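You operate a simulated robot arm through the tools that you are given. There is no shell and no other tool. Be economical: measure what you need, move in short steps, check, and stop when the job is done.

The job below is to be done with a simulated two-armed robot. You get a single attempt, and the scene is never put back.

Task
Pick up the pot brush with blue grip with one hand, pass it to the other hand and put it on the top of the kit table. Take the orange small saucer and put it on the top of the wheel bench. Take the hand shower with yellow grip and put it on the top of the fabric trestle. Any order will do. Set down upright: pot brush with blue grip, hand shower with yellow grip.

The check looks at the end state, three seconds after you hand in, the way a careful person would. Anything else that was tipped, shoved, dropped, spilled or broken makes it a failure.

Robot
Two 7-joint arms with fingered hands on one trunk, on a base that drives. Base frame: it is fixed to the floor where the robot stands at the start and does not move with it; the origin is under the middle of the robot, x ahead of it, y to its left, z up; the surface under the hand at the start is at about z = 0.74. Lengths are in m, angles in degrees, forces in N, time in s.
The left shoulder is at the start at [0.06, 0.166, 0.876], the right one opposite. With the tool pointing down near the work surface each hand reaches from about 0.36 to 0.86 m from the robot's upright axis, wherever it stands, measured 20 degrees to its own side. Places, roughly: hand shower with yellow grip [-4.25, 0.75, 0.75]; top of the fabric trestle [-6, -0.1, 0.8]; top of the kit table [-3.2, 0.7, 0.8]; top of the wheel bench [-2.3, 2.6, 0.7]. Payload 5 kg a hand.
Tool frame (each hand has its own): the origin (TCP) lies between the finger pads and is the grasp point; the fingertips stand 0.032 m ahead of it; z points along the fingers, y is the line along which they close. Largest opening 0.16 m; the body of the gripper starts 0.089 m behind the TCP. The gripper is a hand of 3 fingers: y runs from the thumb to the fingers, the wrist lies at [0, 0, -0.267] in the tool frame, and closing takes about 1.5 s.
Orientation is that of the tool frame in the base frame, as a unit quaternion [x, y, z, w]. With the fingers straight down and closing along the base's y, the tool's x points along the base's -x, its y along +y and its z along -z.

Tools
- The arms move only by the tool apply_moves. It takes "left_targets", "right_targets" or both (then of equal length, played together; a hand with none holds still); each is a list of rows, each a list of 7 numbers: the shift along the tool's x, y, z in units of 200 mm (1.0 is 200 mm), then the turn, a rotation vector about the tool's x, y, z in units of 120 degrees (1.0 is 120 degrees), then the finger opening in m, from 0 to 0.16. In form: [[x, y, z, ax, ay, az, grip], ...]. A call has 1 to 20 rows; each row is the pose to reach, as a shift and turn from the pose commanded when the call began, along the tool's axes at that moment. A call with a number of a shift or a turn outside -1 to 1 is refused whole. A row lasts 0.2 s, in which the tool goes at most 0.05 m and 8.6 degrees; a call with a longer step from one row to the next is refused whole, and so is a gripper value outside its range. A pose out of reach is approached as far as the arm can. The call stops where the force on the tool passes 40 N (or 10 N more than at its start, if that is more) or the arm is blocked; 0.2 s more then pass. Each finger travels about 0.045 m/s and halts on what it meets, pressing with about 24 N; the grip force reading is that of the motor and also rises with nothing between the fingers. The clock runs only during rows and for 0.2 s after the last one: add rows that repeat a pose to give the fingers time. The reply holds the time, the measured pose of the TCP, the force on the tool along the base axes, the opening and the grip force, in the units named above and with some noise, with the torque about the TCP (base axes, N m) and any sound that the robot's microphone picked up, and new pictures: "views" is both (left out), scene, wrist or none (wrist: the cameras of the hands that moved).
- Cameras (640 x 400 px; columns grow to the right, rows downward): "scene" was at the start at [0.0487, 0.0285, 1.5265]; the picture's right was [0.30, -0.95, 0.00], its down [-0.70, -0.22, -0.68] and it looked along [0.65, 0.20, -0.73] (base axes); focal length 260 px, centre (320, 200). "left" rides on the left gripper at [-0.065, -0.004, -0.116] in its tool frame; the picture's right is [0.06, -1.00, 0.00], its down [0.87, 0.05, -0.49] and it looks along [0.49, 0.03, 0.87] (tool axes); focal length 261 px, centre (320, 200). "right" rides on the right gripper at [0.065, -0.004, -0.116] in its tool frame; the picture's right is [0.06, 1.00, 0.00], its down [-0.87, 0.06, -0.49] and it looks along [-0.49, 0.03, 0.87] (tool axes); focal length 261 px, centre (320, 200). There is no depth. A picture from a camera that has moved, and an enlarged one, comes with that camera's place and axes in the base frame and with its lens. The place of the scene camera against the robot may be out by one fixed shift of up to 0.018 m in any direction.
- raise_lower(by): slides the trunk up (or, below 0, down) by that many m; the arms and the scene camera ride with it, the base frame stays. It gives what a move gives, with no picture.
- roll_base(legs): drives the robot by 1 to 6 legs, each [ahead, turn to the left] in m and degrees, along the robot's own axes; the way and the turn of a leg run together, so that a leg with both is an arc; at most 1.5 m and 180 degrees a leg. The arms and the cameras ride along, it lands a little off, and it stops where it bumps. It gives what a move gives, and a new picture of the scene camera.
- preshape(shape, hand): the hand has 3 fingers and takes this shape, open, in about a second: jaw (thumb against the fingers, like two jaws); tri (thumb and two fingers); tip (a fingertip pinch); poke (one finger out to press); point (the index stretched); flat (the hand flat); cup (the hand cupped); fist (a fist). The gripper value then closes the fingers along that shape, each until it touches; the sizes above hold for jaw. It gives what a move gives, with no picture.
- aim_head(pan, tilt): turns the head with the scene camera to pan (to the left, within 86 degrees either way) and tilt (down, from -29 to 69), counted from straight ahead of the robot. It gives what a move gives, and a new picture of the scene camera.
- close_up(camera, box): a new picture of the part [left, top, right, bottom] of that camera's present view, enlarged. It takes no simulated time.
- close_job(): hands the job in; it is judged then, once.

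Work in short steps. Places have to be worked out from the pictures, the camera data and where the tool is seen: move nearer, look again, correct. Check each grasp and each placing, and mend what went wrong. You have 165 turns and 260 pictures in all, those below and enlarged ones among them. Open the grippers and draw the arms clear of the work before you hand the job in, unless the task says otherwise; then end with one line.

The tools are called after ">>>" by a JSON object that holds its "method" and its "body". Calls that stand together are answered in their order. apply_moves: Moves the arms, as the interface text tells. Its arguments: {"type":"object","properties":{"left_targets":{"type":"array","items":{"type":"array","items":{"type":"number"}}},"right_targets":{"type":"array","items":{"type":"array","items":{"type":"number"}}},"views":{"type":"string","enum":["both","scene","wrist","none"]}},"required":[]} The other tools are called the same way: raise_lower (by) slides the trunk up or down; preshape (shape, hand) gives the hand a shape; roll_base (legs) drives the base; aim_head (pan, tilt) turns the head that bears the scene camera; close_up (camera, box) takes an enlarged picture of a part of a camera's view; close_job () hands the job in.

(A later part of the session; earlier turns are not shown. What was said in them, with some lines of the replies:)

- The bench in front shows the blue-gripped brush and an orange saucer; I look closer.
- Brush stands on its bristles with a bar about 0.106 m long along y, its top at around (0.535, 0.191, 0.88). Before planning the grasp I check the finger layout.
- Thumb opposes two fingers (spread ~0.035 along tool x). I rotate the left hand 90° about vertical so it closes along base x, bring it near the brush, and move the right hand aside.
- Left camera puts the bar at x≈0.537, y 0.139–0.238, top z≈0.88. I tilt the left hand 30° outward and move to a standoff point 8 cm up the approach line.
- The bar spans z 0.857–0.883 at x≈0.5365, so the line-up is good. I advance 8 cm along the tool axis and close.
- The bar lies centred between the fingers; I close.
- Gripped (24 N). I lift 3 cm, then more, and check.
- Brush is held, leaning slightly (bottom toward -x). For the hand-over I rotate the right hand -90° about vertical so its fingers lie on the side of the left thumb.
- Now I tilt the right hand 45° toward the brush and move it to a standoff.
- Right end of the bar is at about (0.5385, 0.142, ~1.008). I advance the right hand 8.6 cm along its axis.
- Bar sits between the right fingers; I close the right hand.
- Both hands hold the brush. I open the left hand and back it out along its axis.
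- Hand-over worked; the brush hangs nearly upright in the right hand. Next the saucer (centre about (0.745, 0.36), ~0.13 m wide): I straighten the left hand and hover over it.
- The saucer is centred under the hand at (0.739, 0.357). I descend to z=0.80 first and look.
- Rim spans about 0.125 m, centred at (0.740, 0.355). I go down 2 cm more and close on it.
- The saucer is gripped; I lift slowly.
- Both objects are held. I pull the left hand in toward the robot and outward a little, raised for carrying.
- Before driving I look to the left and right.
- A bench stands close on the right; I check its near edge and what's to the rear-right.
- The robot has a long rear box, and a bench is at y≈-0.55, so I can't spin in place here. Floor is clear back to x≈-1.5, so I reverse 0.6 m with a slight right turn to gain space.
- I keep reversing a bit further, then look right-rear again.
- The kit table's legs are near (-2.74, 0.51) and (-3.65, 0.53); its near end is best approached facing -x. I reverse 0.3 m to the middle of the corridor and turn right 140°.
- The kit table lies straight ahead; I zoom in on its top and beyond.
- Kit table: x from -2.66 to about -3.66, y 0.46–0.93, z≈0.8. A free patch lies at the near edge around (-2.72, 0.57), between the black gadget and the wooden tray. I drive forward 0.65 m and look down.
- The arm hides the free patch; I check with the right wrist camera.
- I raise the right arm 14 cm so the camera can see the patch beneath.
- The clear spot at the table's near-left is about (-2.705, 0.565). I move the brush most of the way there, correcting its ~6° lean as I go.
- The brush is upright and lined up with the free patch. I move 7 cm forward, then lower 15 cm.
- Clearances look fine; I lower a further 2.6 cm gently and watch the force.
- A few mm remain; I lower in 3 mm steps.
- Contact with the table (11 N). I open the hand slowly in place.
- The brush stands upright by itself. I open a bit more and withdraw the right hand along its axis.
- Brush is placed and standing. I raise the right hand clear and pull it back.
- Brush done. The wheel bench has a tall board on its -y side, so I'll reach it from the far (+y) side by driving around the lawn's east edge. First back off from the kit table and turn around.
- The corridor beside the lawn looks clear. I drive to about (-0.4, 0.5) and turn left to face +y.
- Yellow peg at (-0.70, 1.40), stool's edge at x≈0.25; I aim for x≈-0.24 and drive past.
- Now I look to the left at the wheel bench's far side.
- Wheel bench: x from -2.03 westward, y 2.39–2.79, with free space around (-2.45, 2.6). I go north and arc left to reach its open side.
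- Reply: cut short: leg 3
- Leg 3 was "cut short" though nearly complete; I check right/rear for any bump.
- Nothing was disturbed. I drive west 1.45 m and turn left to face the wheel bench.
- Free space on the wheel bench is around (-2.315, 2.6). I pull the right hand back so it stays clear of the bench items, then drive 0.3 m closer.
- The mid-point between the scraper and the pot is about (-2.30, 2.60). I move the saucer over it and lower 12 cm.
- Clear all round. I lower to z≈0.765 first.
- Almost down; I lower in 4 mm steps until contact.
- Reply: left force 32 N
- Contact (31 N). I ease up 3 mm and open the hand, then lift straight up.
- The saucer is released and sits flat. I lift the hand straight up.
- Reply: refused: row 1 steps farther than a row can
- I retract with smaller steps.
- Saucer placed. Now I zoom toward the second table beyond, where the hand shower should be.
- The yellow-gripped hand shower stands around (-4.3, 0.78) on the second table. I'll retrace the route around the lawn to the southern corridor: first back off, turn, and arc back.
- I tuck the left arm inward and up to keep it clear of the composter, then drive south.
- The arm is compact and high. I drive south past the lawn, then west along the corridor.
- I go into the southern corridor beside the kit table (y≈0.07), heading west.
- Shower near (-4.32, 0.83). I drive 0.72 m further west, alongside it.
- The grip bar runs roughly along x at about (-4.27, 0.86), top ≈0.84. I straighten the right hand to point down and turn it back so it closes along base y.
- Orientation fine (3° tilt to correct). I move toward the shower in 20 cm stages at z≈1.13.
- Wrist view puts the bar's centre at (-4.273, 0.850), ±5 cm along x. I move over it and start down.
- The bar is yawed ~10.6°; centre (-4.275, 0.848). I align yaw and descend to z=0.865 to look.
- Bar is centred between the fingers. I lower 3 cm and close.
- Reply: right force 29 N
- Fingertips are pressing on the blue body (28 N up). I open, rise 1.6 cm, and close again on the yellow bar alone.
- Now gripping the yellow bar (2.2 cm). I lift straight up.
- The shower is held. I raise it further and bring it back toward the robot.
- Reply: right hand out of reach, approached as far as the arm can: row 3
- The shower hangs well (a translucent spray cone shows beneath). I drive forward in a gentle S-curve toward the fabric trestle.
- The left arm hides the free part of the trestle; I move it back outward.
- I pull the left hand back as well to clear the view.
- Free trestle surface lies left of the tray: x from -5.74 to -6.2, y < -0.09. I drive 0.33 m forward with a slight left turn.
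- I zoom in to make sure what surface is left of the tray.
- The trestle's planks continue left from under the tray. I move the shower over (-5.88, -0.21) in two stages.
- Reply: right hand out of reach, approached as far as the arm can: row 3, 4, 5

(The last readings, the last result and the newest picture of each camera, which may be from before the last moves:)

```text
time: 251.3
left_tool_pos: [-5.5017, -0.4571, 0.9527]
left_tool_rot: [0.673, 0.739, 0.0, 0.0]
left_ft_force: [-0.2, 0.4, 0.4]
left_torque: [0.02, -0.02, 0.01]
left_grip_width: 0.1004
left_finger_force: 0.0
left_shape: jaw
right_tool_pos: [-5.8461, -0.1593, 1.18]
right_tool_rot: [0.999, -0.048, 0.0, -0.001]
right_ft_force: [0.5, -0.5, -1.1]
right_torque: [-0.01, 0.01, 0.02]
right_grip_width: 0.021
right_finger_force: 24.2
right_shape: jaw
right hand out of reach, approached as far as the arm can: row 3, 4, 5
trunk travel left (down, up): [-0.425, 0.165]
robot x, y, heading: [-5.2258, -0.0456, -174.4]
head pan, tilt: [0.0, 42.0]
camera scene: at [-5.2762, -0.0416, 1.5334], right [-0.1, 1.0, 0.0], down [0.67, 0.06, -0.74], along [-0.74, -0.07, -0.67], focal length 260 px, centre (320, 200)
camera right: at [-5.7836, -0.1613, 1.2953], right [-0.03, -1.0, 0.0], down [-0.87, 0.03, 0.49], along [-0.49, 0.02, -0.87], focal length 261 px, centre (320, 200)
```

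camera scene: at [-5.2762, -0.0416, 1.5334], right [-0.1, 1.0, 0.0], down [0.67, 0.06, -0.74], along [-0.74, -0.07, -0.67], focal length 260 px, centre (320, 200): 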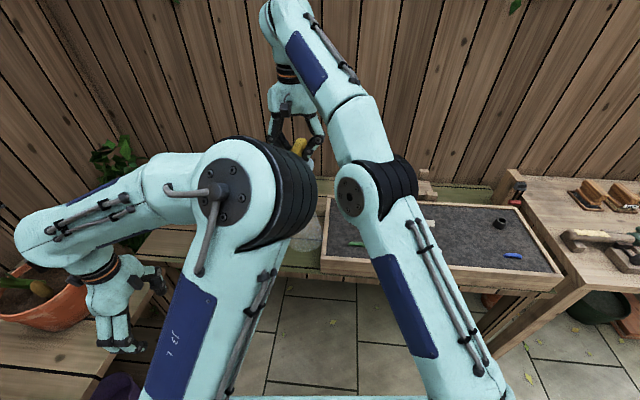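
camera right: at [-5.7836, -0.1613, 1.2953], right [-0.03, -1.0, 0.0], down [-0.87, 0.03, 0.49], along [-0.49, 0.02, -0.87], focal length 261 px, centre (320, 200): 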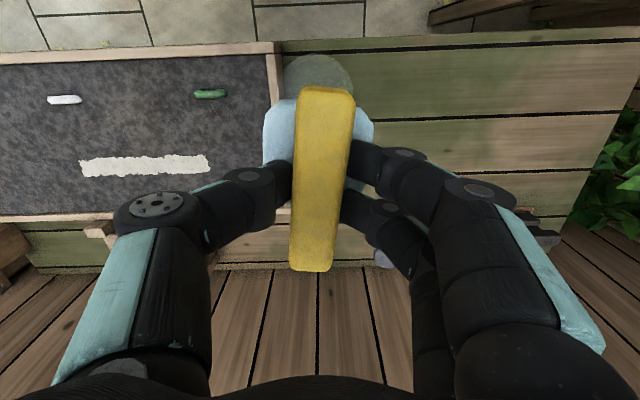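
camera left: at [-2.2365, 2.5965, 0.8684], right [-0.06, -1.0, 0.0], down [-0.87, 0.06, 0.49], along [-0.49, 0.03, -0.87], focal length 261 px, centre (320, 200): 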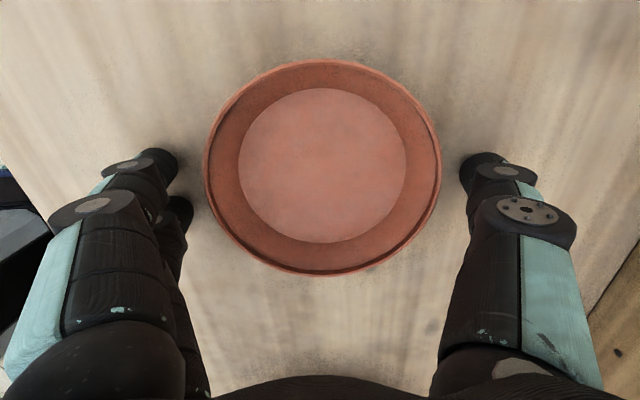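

At this height the target is just out of reach. I drive 6 cm closer, then lower.

>>> {"method": "roll_base", "body": {"legs": [[0.07, 0]]}}

>>> {"method": "apply_moves", "body": {"right_targets": [[0, 0, 0.1, 0, 0, 0, 0.01], [0, 0, 0.25, 0, 0, 0, 0.01], [0, 0, 0.4, 0, 0, 0, 0.01], [0, 0, 0.5, 0, 0, 0, 0.01], [0, 0, 0.5, 0, 0, 0, 0.01]], "views": "both"}}

```text
time: 252.3
left_tool_pos: [-5.573, -0.4621, 0.9519]
left_tool_rot: [0.674, 0.739, 0.001, 0.001]
left_ft_force: [-1.1, 0.3, -0.1]
left_torque: [0.03, -0.07, -0.02]
left_grip_width: 0.1005
left_finger_force: 0.1
left_shape: jaw
right_tool_pos: [-5.9178, -0.1663, 1.179]
right_tool_rot: [0.999, -0.048, 0.001, -0.002]
right_ft_force: [-0.5, -0.6, -1.6]
right_torque: [-0.05, -0.06, 0.0]
right_grip_width: 0.0213
right_finger_force: 24.0
right_shape: jaw
trunk travel left (down, up): [-0.425, 0.165]
robot x, y, heading: [-5.298, -0.0505, -174.7]
head pan, tilt: [0.0, 42.0]
camera scene: at [-5.3482, -0.0484, 1.5333], right [-0.09, 1.0, 0.0], down [0.67, 0.06, -0.74], along [-0.74, -0.07, -0.67], focal length 260 px, centre (320, 200)
```

scene: 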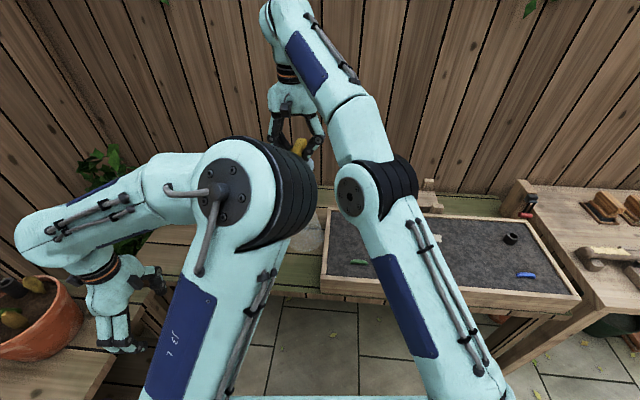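

```text
time: 253.5
left_tool_pos: [-5.5727, -0.4616, 0.9517]
left_tool_rot: [0.674, 0.739, -0.001, 0.0]
left_ft_force: [-0.2, 0.1, 0.2]
left_torque: [0.02, -0.02, 0.0]
left_grip_width: 0.1007
left_finger_force: 0.1
left_shape: jaw
right_tool_pos: [-5.9181, -0.1666, 1.08]
right_tool_rot: [0.999, -0.048, 0.0, -0.001]
right_ft_force: [0.3, -0.7, -1.4]
right_torque: [-0.03, -0.01, 0.02]
right_grip_width: 0.0208
right_finger_force: 24.1
right_shape: jaw
trunk travel left (down, up): [-0.425, 0.165]
robot x, y, heading: [-5.2936, -0.045, -174.5]
head pan, tilt: [0.0, 42.0]
camera scene: at [-5.3465, -0.0482, 1.5334], right [-0.09, 1.0, 0.0], down [0.67, 0.06, -0.74], along [-0.74, -0.07, -0.67], focal length 260 px, centre (320, 200)
camera right: at [-5.8538, -0.1678, 1.1952], right [-0.03, -1.0, 0.0], down [-0.87, 0.03, 0.49], along [-0.49, 0.02, -0.87], focal length 261 px, centre (320, 200)
```

scene: 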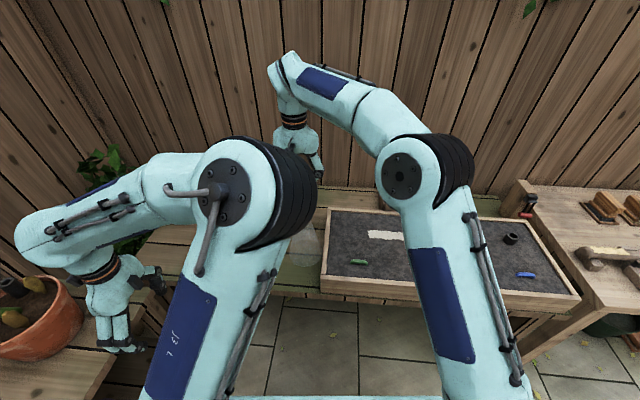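
right: 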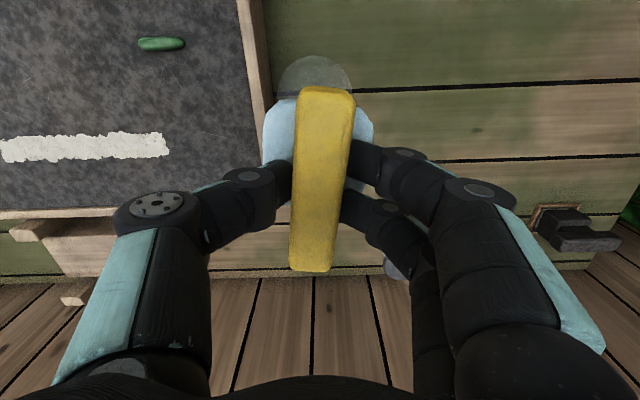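

I shift to (-5.86, -0.20), clear of tray, tube and clamp, and lower to z≈0.93.

>>> {"method": "apply_moves", "body": {"right_targets": [[0.1, 0.05, 0.05, 0, 0, 0, 0.01], [0.2, 0.1, 0.15, 0, 0, 0, 0.01], [0.3, 0.137, 0.28, 0, 0, 0, 0.01], [0.3, 0.137, 0.45, 0, 0, 0, 0.01], [0.3, 0.137, 0.62, 0, 0, 0, 0.01], [0.3, 0.137, 0.75, 0, 0, 0, 0.01], [0.3, 0.137, 0.75, 0, 0, 0, 0.01]], "views": "both"}}

>>> {"method": "close_up", "body": {"camera": "scene", "box": [240, 150, 440, 310]}}

```text
time: 255.1
left_tool_pos: [-5.5719, -0.4631, 0.952]
left_tool_rot: [0.674, 0.738, 0.0, 0.001]
left_ft_force: [0.5, -0.1, -0.3]
left_torque: [0.03, 0.0, 0.04]
left_grip_width: 0.1004
left_finger_force: 0.0
left_shape: jaw
right_tool_pos: [-5.8603, -0.1986, 0.9296]
right_tool_rot: [0.999, -0.048, 0.0, -0.001]
right_ft_force: [0.1, 0.8, -2.0]
right_torque: [0.01, 0.04, 0.03]
right_grip_width: 0.0208
right_finger_force: 24.1
right_shape: jaw
trunk travel left (down, up): [-0.425, 0.165]
robot x, y, heading: [-5.2925, -0.0505, -174.6]
head pan, tilt: [0.0, 42.0]
camera scene: at [-5.3465, -0.0482, 1.5334], right [-0.09, 1.0, 0.0], down [0.67, 0.06, -0.74], along [-0.74, -0.07, -0.67], focal length 260 px, centre (320, 200)
camera right: at [-5.7969, -0.1996, 1.0446], right [-0.03, -1.0, 0.0], down [-0.87, 0.03, 0.49], along [-0.49, 0.02, -0.87], focal length 261 px, centre (320, 200)
```

scene: 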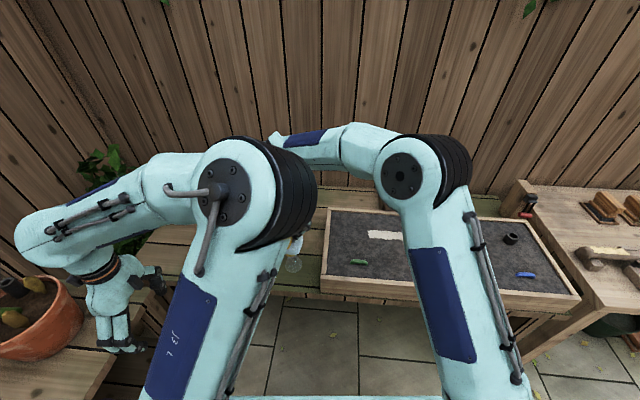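
right: 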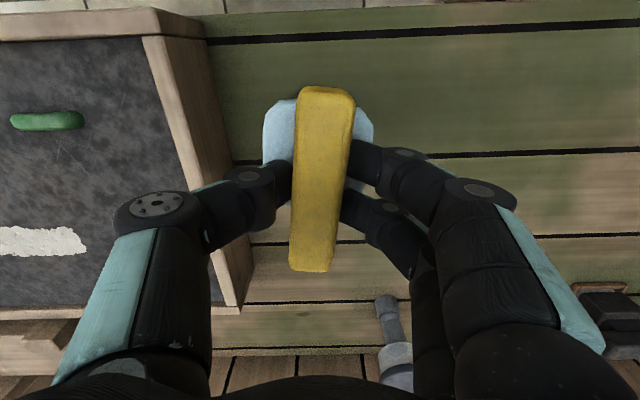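

```text
2.50 times, centred on (340, 230) of scene
camera zoom: at [-5.3465, -0.0482, 1.5334], right [-0.09, 1.0, 0.0], down [0.67, 0.06, -0.74], along [-0.74, -0.07, -0.67], focal length 651 px, centre (270, 125)
```

zoom: 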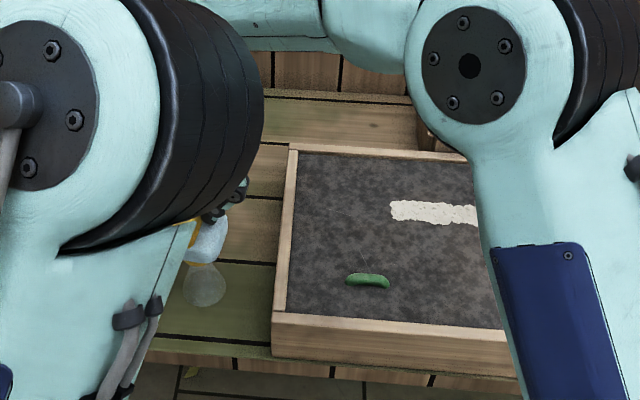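

Everything's clear; I lower in 5 mm steps.

>>> {"method": "apply_moves", "body": {"right_targets": [[0, 0, 0.025, 0, 0, 0, 0.01], [0, 0, 0.05, 0, 0, 0, 0.01], [0, 0, 0.075, 0, 0, 0, 0.01], [0, 0, 0.1, 0, 0, 0, 0.01]], "views": "none"}}

```text
time: 256.1
left_tool_pos: [-5.573, -0.462, 0.9516]
left_tool_rot: [0.674, 0.739, -0.001, -0.001]
left_ft_force: [0.1, 0.3, 0.3]
left_torque: [-0.01, 0.03, -0.01]
left_grip_width: 0.1001
left_finger_force: 0.1
left_shape: jaw
right_tool_pos: [-5.8609, -0.1974, 0.911]
right_tool_rot: [0.999, -0.048, 0.0, 0.0]
right_ft_force: [0.3, -1.1, -2.0]
right_torque: [0.01, 0.0, 0.04]
right_grip_width: 0.0209
right_finger_force: 23.8
right_shape: jaw
trunk travel left (down, up): [-0.425, 0.165]
robot x, y, heading: [-5.2914, -0.0467, -174.6]
head pan, tilt: [0.0, 42.0]
```

No contact yet; I continue with smaller steps.

>>> {"method": "apply_moves", "body": {"right_targets": [[0, 0, 0.015, 0, 0, 0, 0.01], [0, 0, 0.03, 0, 0, 0, 0.01], [0, 0, 0.045, 0, 0, 0, 0.01]], "views": "wrist"}}

```text
time: 256.9
left_tool_pos: [-5.5719, -0.4627, 0.9524]
left_tool_rot: [0.675, 0.738, 0.0, -0.001]
left_ft_force: [-0.9, 0.3, -0.4]
left_torque: [0.0, 0.0, 0.04]
left_grip_width: 0.1002
left_finger_force: 0.0
left_shape: jaw
right_tool_pos: [-5.8598, -0.1984, 0.901]
right_tool_rot: [0.999, -0.048, 0.0, -0.001]
right_ft_force: [-1.5, -0.4, -2.0]
right_torque: [-0.02, -0.03, 0.03]
right_grip_width: 0.0209
right_finger_force: 24.1
right_shape: jaw
trunk travel left (down, up): [-0.425, 0.165]
robot x, y, heading: [-5.2971, -0.0498, -174.4]
head pan, tilt: [0.0, 42.0]
camera right: at [-5.797, -0.1997, 1.0159], right [-0.03, -1.0, 0.0], down [-0.87, 0.03, 0.49], along [-0.49, 0.02, -0.87], focal length 261 px, centre (320, 200)
```

right: 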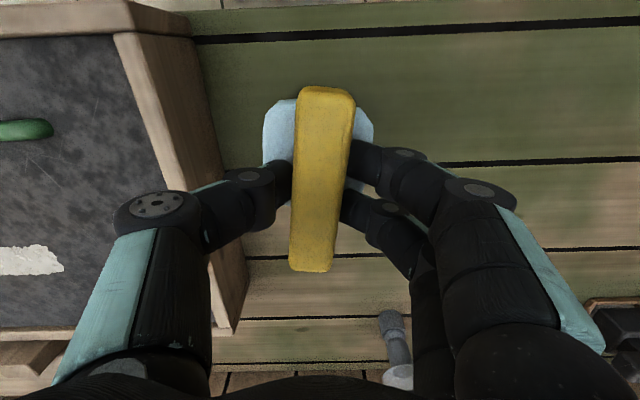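

Still free; continue.

>>> {"method": "apply_moves", "body": {"right_targets": [[0, 0, 0.015, 0, 0, 0, 0.01], [0, 0, 0.03, 0, 0, 0, 0.01], [0, 0, 0.045, 0, 0, 0, 0.01]], "views": "none"}}

>>> {"method": "close_up", "body": {"camera": "scene", "box": [240, 190, 380, 300]}}

```text
time: 257.7
left_tool_pos: [-5.5729, -0.4641, 0.9515]
left_tool_rot: [0.674, 0.739, 0.0, 0.0]
left_ft_force: [0.1, -0.1, 0.3]
left_torque: [-0.01, 0.01, 0.0]
left_grip_width: 0.1003
left_finger_force: 0.0
left_shape: jaw
right_tool_pos: [-5.8591, -0.198, 0.891]
right_tool_rot: [0.999, -0.048, 0.0, -0.002]
right_ft_force: [0.2, 0.4, -2.0]
right_torque: [-0.01, 0.0, 0.02]
right_grip_width: 0.0209
right_finger_force: 24.6
right_shape: jaw
trunk travel left (down, up): [-0.425, 0.165]
robot x, y, heading: [-5.2941, -0.0471, -174.5]
head pan, tilt: [0.0, 42.0]
```

```text
3.64 times, centred on (310, 245) of scene
camera zoom: at [-5.3465, -0.0482, 1.5334], right [-0.09, 1.0, 0.0], down [0.67, 0.06, -0.74], along [-0.74, -0.07, -0.67], focal length 947 px, centre (356, 36)
```

zoom: 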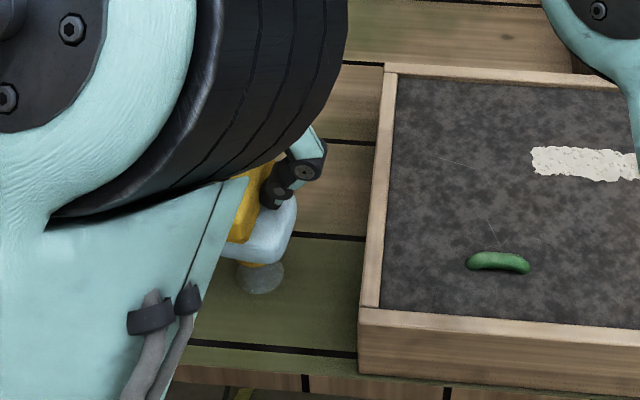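

A gap of a few cm is still visible under the body; I keep lowering.

>>> {"method": "apply_moves", "body": {"right_targets": [[0, 0, 0.02, 0, 0, 0, 0.01], [0, 0, 0.04, 0, 0, 0, 0.01], [0, 0, 0.06, 0, 0, 0, 0.01], [0, 0, 0.08, 0, 0, 0, 0.01]], "views": "none"}}

>>> {"method": "close_up", "body": {"camera": "scene", "box": [240, 190, 380, 300]}}

```text
time: 258.7
left_tool_pos: [-5.5726, -0.4634, 0.953]
left_tool_rot: [0.674, 0.739, 0.0, 0.0]
left_ft_force: [0.3, -0.4, 0.3]
left_torque: [-0.05, -0.02, -0.03]
left_grip_width: 0.1002
left_finger_force: 0.1
left_shape: jaw
right_tool_pos: [-5.8602, -0.1985, 0.8754]
right_tool_rot: [0.999, -0.049, 0.0, -0.001]
right_ft_force: [0.1, 0.0, -2.6]
right_torque: [0.0, -0.01, 0.02]
right_grip_width: 0.021
right_finger_force: 24.0
right_shape: jaw
trunk travel left (down, up): [-0.425, 0.165]
robot x, y, heading: [-5.2996, -0.0466, -174.6]
head pan, tilt: [0.0, 42.0]
```

```text
3.64 times, centred on (310, 245) of scene
camera zoom: at [-5.3465, -0.0482, 1.5334], right [-0.09, 1.0, 0.0], down [0.67, 0.06, -0.74], along [-0.74, -0.07, -0.67], focal length 947 px, centre (356, 36)
```

zoom: 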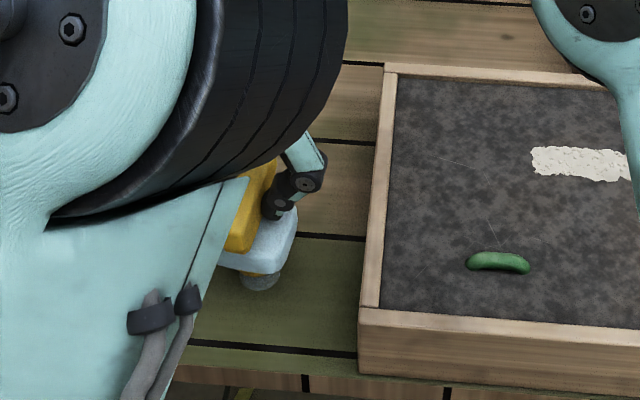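

About 1 cm remains; 3 mm steps.

>>> {"method": "apply_moves", "body": {"right_targets": [[0, 0, 0.015, 0, 0, 0, 0.01], [0, 0, 0.03, 0, 0, 0, 0.01], [0, 0, 0.045, 0, 0, 0, 0.01]], "views": "none"}}

```text
time: 259.5
left_tool_pos: [-5.5719, -0.4621, 0.9525]
left_tool_rot: [0.674, 0.739, -0.001, -0.001]
left_ft_force: [0.1, -0.8, -0.3]
left_torque: [0.0, 0.01, 0.0]
left_grip_width: 0.1003
left_finger_force: 0.1
left_shape: jaw
right_tool_pos: [-5.8597, -0.1983, 0.8671]
right_tool_rot: [0.999, -0.048, 0.0, -0.002]
right_ft_force: [1.5, 1.0, -1.9]
right_torque: [0.0, -0.02, 0.0]
right_grip_width: 0.021
right_finger_force: 23.8
right_shape: jaw
trunk travel left (down, up): [-0.425, 0.165]
robot x, y, heading: [-5.2958, -0.0501, -174.4]
head pan, tilt: [0.0, 42.0]
```

Still no contact; next small steps, then a look.

>>> {"method": "apply_moves", "body": {"right_targets": [[0, 0, 0.015, 0, 0, 0, 0.01], [0, 0, 0.03, 0, 0, 0, 0.01], [0, 0, 0.045, 0, 0, 0, 0.01]], "views": "wrist"}}

>>> {"method": "close_up", "body": {"camera": "scene", "box": [240, 190, 380, 300]}}

```text
time: 260.3
left_tool_pos: [-5.571, -0.462, 0.9524]
left_tool_rot: [0.674, 0.738, 0.0, -0.001]
left_ft_force: [-0.8, 0.2, 0.9]
left_torque: [-0.01, 0.0, -0.04]
left_grip_width: 0.1004
left_finger_force: 0.2
left_shape: jaw
right_tool_pos: [-5.8594, -0.1974, 0.8578]
right_tool_rot: [0.999, -0.049, 0.001, -0.002]
right_ft_force: [-0.4, 0.6, -3.2]
right_torque: [0.01, -0.01, 0.04]
right_grip_width: 0.0212
right_finger_force: 24.2
right_shape: jaw
trunk travel left (down, up): [-0.425, 0.165]
robot x, y, heading: [-5.2931, -0.0489, -174.5]
head pan, tilt: [0.0, 42.0]
camera right: at [-5.7966, -0.1994, 0.9731], right [-0.03, -1.0, 0.0], down [-0.87, 0.03, 0.49], along [-0.49, 0.02, -0.87], focal length 261 px, centre (320, 200)
```

right: 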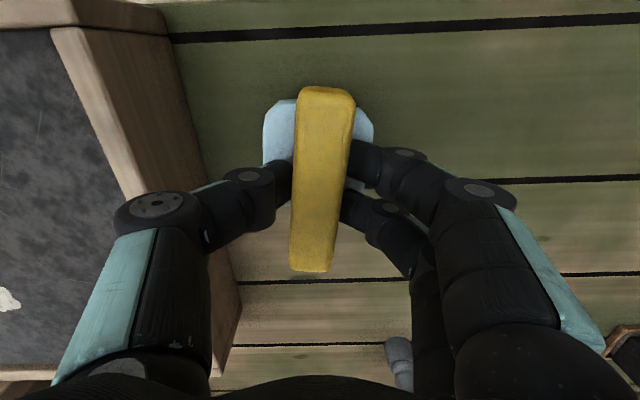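

```text
3.64 times, centred on (310, 245) of scene
camera zoom: at [-5.3465, -0.0482, 1.5334], right [-0.09, 1.0, 0.0], down [0.67, 0.06, -0.74], along [-0.74, -0.07, -0.67], focal length 947 px, centre (356, 36)
```

zoom: 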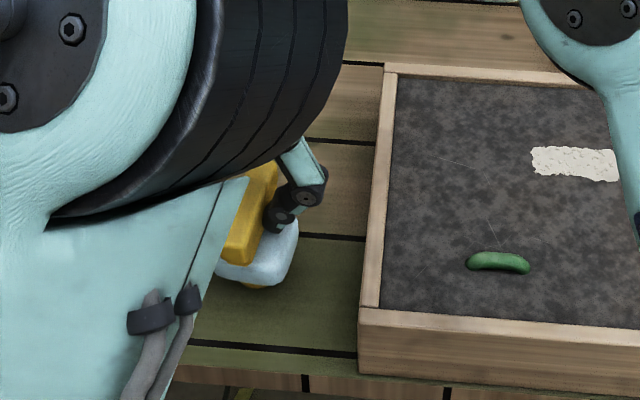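

Very close now; I lower in 2 mm steps.

>>> {"method": "apply_moves", "body": {"right_targets": [[0, 0, 0.01, 0, 0, 0, 0.01], [0, 0, 0.02, 0, 0, 0, 0.01], [0, 0, 0.03, 0, 0, 0, 0.01]], "views": "none"}}

```text
time: 261.1
left_tool_pos: [-5.5724, -0.4621, 0.953]
left_tool_rot: [0.674, 0.739, 0.0, 0.0]
left_ft_force: [0.1, 0.3, 0.2]
left_torque: [-0.05, 0.01, -0.02]
left_grip_width: 0.1007
left_finger_force: 0.0
left_shape: jaw
right_tool_pos: [-5.8603, -0.1984, 0.8514]
right_tool_rot: [0.999, -0.048, 0.0, -0.001]
right_ft_force: [0.4, 1.4, 0.2]
right_torque: [-0.01, 0.0, 0.01]
right_grip_width: 0.0209
right_finger_force: 23.2
right_shape: jaw
trunk travel left (down, up): [-0.425, 0.165]
robot x, y, heading: [-5.2974, -0.047, -174.5]
head pan, tilt: [0.0, 42.0]
```

Weight is being taken off (force from -2.5 to ~0). One more 2 mm step to be sure of contact.

>>> {"method": "apply_moves", "body": {"right_targets": [[0, 0, 0.01, 0, 0, 0, 0.01], [0, 0, 0.01, 0, 0, 0, 0.01]], "views": "none"}}

```text
time: 261.7
left_tool_pos: [-5.5717, -0.4625, 0.9525]
left_tool_rot: [0.674, 0.739, 0.0, 0.0]
left_ft_force: [0.7, 0.5, 0.0]
left_torque: [-0.05, 0.01, -0.01]
left_grip_width: 0.1005
left_finger_force: 0.1
left_shape: jaw
right_tool_pos: [-5.8598, -0.199, 0.8518]
right_tool_rot: [0.999, -0.049, -0.001, -0.001]
right_ft_force: [0.3, 3.5, 11.3]
right_torque: [0.08, -0.01, -0.01]
right_grip_width: 0.0215
right_finger_force: 23.6
right_shape: jaw
trunk travel left (down, up): [-0.425, 0.165]
robot x, y, heading: [-5.2949, -0.0497, -174.4]
head pan, tilt: [0.0, 42.0]
```

Contact (11 N). I open slowly in place.

>>> {"method": "apply_moves", "body": {"right_targets": [[0, 0, 0, 0, 0, 0, 0.025], [0, 0, 0, 0, 0, 0, 0.03], [0, 0, 0, 0, 0, 0, 0.04], [0, 0, 0, 0, 0, 0, 0.05], [0, 0, 0, 0, 0, 0, 0.06], [0, 0, 0, 0, 0, 0, 0.07], [0, 0, 0, 0, 0, 0, 0.08], [0, 0, 0, 0, 0, 0, 0.08]], "views": "wrist"}}

```text
time: 263.5
left_tool_pos: [-5.5731, -0.463, 0.9515]
left_tool_rot: [0.674, 0.739, 0.0, 0.001]
left_ft_force: [0.1, 0.0, -0.8]
left_torque: [0.04, 0.02, -0.01]
left_grip_width: 0.1005
left_finger_force: 0.1
left_shape: jaw
right_tool_pos: [-5.8595, -0.1983, 0.8498]
right_tool_rot: [0.999, -0.048, 0.0, -0.001]
right_ft_force: [0.3, 0.2, 0.0]
right_torque: [-0.01, 0.03, -0.01]
right_grip_width: 0.0792
right_finger_force: 0.2
right_shape: jaw
trunk travel left (down, up): [-0.425, 0.165]
robot x, y, heading: [-5.2955, -0.051, -174.7]
head pan, tilt: [0.0, 42.0]
camera right: at [-5.7965, -0.1995, 0.9654], right [-0.03, -1.0, 0.0], down [-0.87, 0.03, 0.49], along [-0.49, 0.02, -0.87], focal length 261 px, centre (320, 200)
```

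right: 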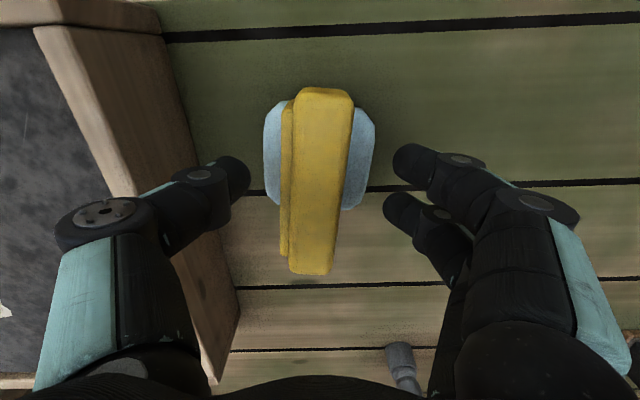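

The shower stands just as it did originally. I lift the hand straight up.

>>> {"method": "apply_moves", "body": {"right_targets": [[0, 0, -0.05, 0, 0, 0, 0.08], [0, 0, -0.15, 0, 0, 0, 0.08], [0, 0, -0.35, 0, 0, 0, 0.08], [0, 0, -0.55, 0, 0, 0, 0.08], [0, 0, -0.75, 0, 0, 0, 0.08], [0, 0, -0.95, 0, 0, 0, 0.08]], "views": "wrist"}}

```text
time: 264.9
left_tool_pos: [-5.5722, -0.4634, 0.9517]
left_tool_rot: [0.674, 0.738, 0.0, 0.0]
left_ft_force: [-0.4, 0.7, -0.3]
left_torque: [-0.03, -0.02, 0.01]
left_grip_width: 0.1005
left_finger_force: 0.2
left_shape: jaw
right_tool_pos: [-5.8589, -0.1982, 1.0397]
right_tool_rot: [0.999, -0.048, 0.001, -0.001]
right_ft_force: [0.1, -0.8, 0.3]
right_torque: [0.03, 0.02, 0.02]
right_grip_width: 0.0792
right_finger_force: 0.0
right_shape: jaw
trunk travel left (down, up): [-0.425, 0.165]
robot x, y, heading: [-5.295, -0.0475, -174.5]
head pan, tilt: [0.0, 42.0]
camera right: at [-5.7955, -0.1998, 1.1549], right [-0.03, -1.0, 0.0], down [-0.87, 0.03, 0.49], along [-0.49, 0.02, -0.87], focal length 261 px, centre (320, 200)
```

right: 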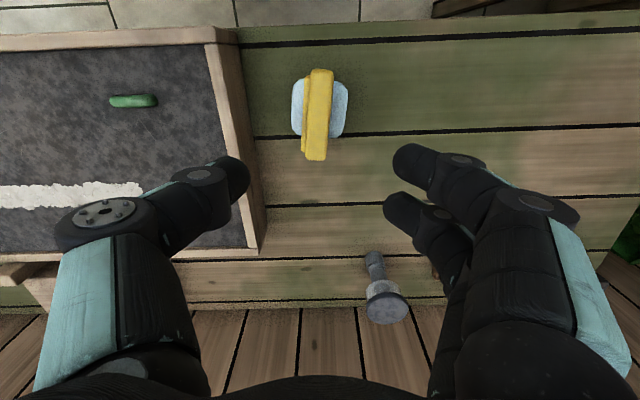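

The shower stands upright on the trestle. I draw the right arm back and up, and back the robot off a little for a final look.

>>> {"method": "apply_moves", "body": {"right_targets": [[0, 0, -0.15, 0, 0, 0, 0.08], [0.15, -0.1, -0.2, 0, 0, 0, 0.08], [0.35, -0.2, -0.2, 0, 0, 0, 0.08], [0.55, -0.3, -0.2, 0, 0, 0, 0.08], [0.75, -0.4, -0.2, 0, 0, 0, 0.08], [0.95, -0.5, -0.2, 0, 0, 0, 0.08]], "views": "none"}}

>>> {"method": "roll_base", "body": {"legs": [[-0.3, 0]]}}

>>> {"method": "close_up", "body": {"camera": "scene", "box": [160, 100, 480, 300]}}

```text
time: 266.3
left_tool_pos: [-5.5736, -0.4608, 0.9524]
left_tool_rot: [0.675, 0.738, -0.001, 0.0]
left_ft_force: [-0.3, -0.1, 0.9]
left_torque: [0.0, -0.02, 0.02]
left_grip_width: 0.1003
left_finger_force: 0.0
left_shape: jaw
right_tool_pos: [-5.6621, -0.1166, 1.0787]
right_tool_rot: [0.999, -0.052, 0.001, -0.002]
right_ft_force: [0.8, 0.2, -0.1]
right_torque: [0.02, 0.02, 0.0]
right_grip_width: 0.0795
right_finger_force: 0.2
right_shape: jaw
trunk travel left (down, up): [-0.425, 0.165]
robot x, y, heading: [-5.2962, -0.0497, -174.5]
head pan, tilt: [0.0, 42.0]
```

```text
time: 268.3
left_tool_pos: [-5.2754, -0.4342, 0.9534]
left_tool_rot: [0.675, 0.738, 0.0, -0.001]
left_ft_force: [0.3, 0.5, -0.6]
left_torque: [0.0, 0.02, -0.04]
left_grip_width: 0.1002
left_finger_force: 0.1
left_shape: jaw
right_tool_pos: [-5.3638, -0.0876, 1.078]
right_tool_rot: [0.999, -0.054, 0.001, -0.003]
right_ft_force: [0.3, -0.8, -1.0]
right_torque: [-0.02, 0.02, 0.0]
right_grip_width: 0.0797
right_finger_force: 0.0
right_shape: jaw
trunk travel left (down, up): [-0.425, 0.165]
robot x, y, heading: [-4.9961, -0.0206, -174.9]
head pan, tilt: [0.0, 42.0]
camera scene: at [-5.0471, -0.02, 1.5335], right [-0.09, 1.0, 0.0], down [0.67, 0.06, -0.74], along [-0.74, -0.07, -0.67], focal length 260 px, centre (320, 200)
```

scene: 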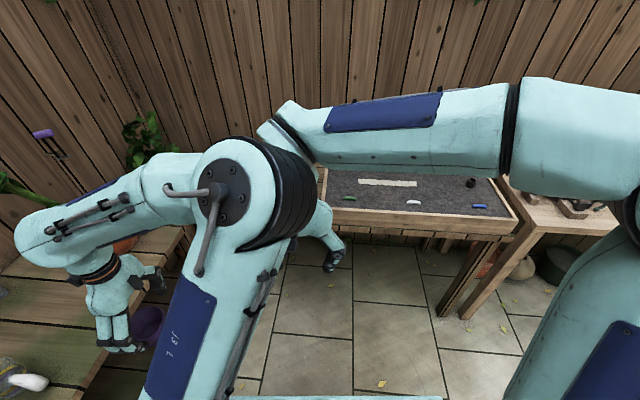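

```text
2.00 times, centred on (320, 200) of scene
camera zoom: at [-5.0471, -0.02, 1.5335], right [-0.09, 1.0, 0.0], down [0.67, 0.06, -0.74], along [-0.74, -0.07, -0.67], focal length 521 px, centre (320, 200)
```

zoom: 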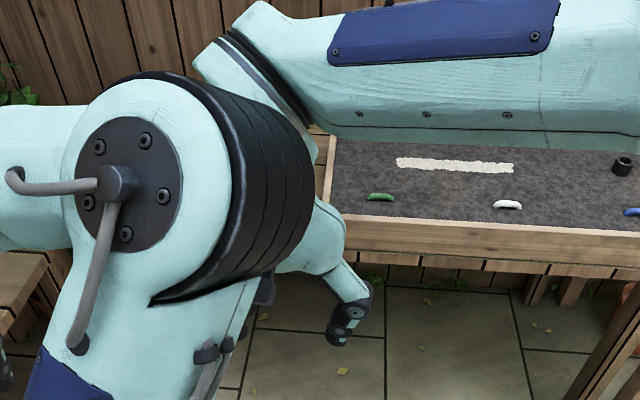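

My arms hide the shower in the head view; I check with the right wrist camera.

>>> {"method": "close_up", "body": {"camera": "right", "box": [160, 100, 480, 399]}}

>>> {"method": "apply_moves", "body": {"right_targets": [[0, -0.2, 0, 0, 0, 0, 0.1], [0, -0.4, 0, 0, 0, 0, 0.1], [0, -0.6, 0, 0, 0, 0, 0.1], [0, -0.8, 0, 0, 0, 0, 0.1], [0, -1.0, 0, 0, 0, 0, 0.1]], "views": "scene"}}

```text
1.34 times, centred on (320, 250) of right
camera zoom: at [-5.3007, -0.0898, 1.1939], right [-0.04, -1.0, 0.0], down [-0.87, 0.04, 0.49], along [-0.49, 0.03, -0.87], focal length 349 px, centre (320, 134)
```

zoom: 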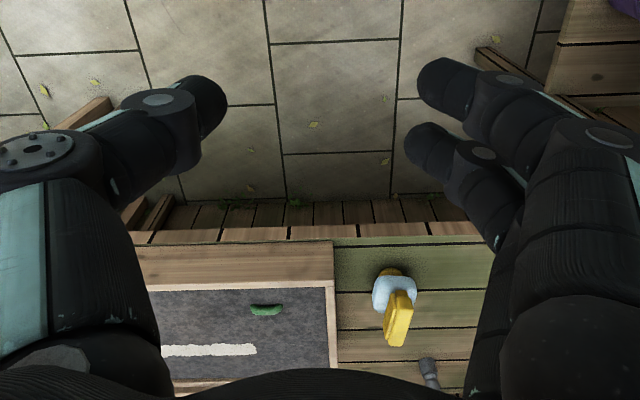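

```text
time: 269.5
left_tool_pos: [-5.2745, -0.434, 0.9522]
left_tool_rot: [0.676, 0.737, 0.0, 0.001]
left_ft_force: [-0.4, 0.2, -0.2]
left_torque: [-0.05, -0.01, 0.02]
left_grip_width: 0.1006
left_finger_force: 0.0
left_shape: jaw
right_tool_pos: [-5.3428, 0.1129, 1.0779]
right_tool_rot: [0.999, -0.053, 0.0, -0.002]
right_ft_force: [-0.2, -1.1, 0.0]
right_torque: [-0.03, -0.01, -0.01]
right_grip_width: 0.0993
right_finger_force: 0.1
right_shape: jaw
trunk travel left (down, up): [-0.425, 0.165]
robot x, y, heading: [-4.9984, -0.0213, -174.9]
head pan, tilt: [0.0, 42.0]
camera scene: at [-5.0477, -0.0194, 1.5335], right [-0.09, 1.0, 0.0], down [0.67, 0.06, -0.74], along [-0.74, -0.07, -0.67], focal length 260 px, centre (320, 200)
```

scene: 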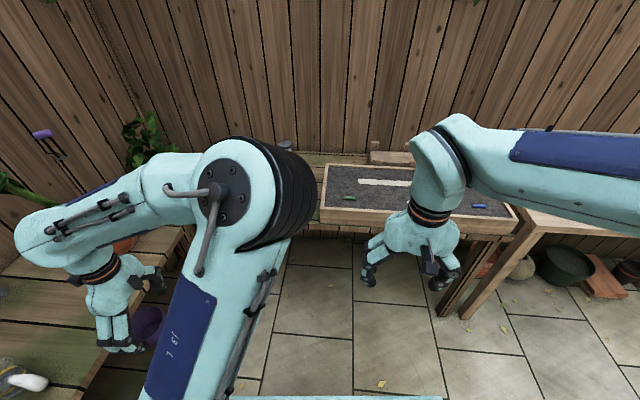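

The shower stands upright on the trestle, the brush was standing on the kit table when I drove past, and the saucer sits on the wheel bench. Hands are open and clear, so I hand in.

>>> {"method": "close_job", "body": {}}

```text
The job is handed in.
```

The job is handed in. The pot brush was passed from the left hand to the right and stands upright on the kit table. The orange saucer sits on the wheel bench, and the hand shower stands upright on the fabric trestle.
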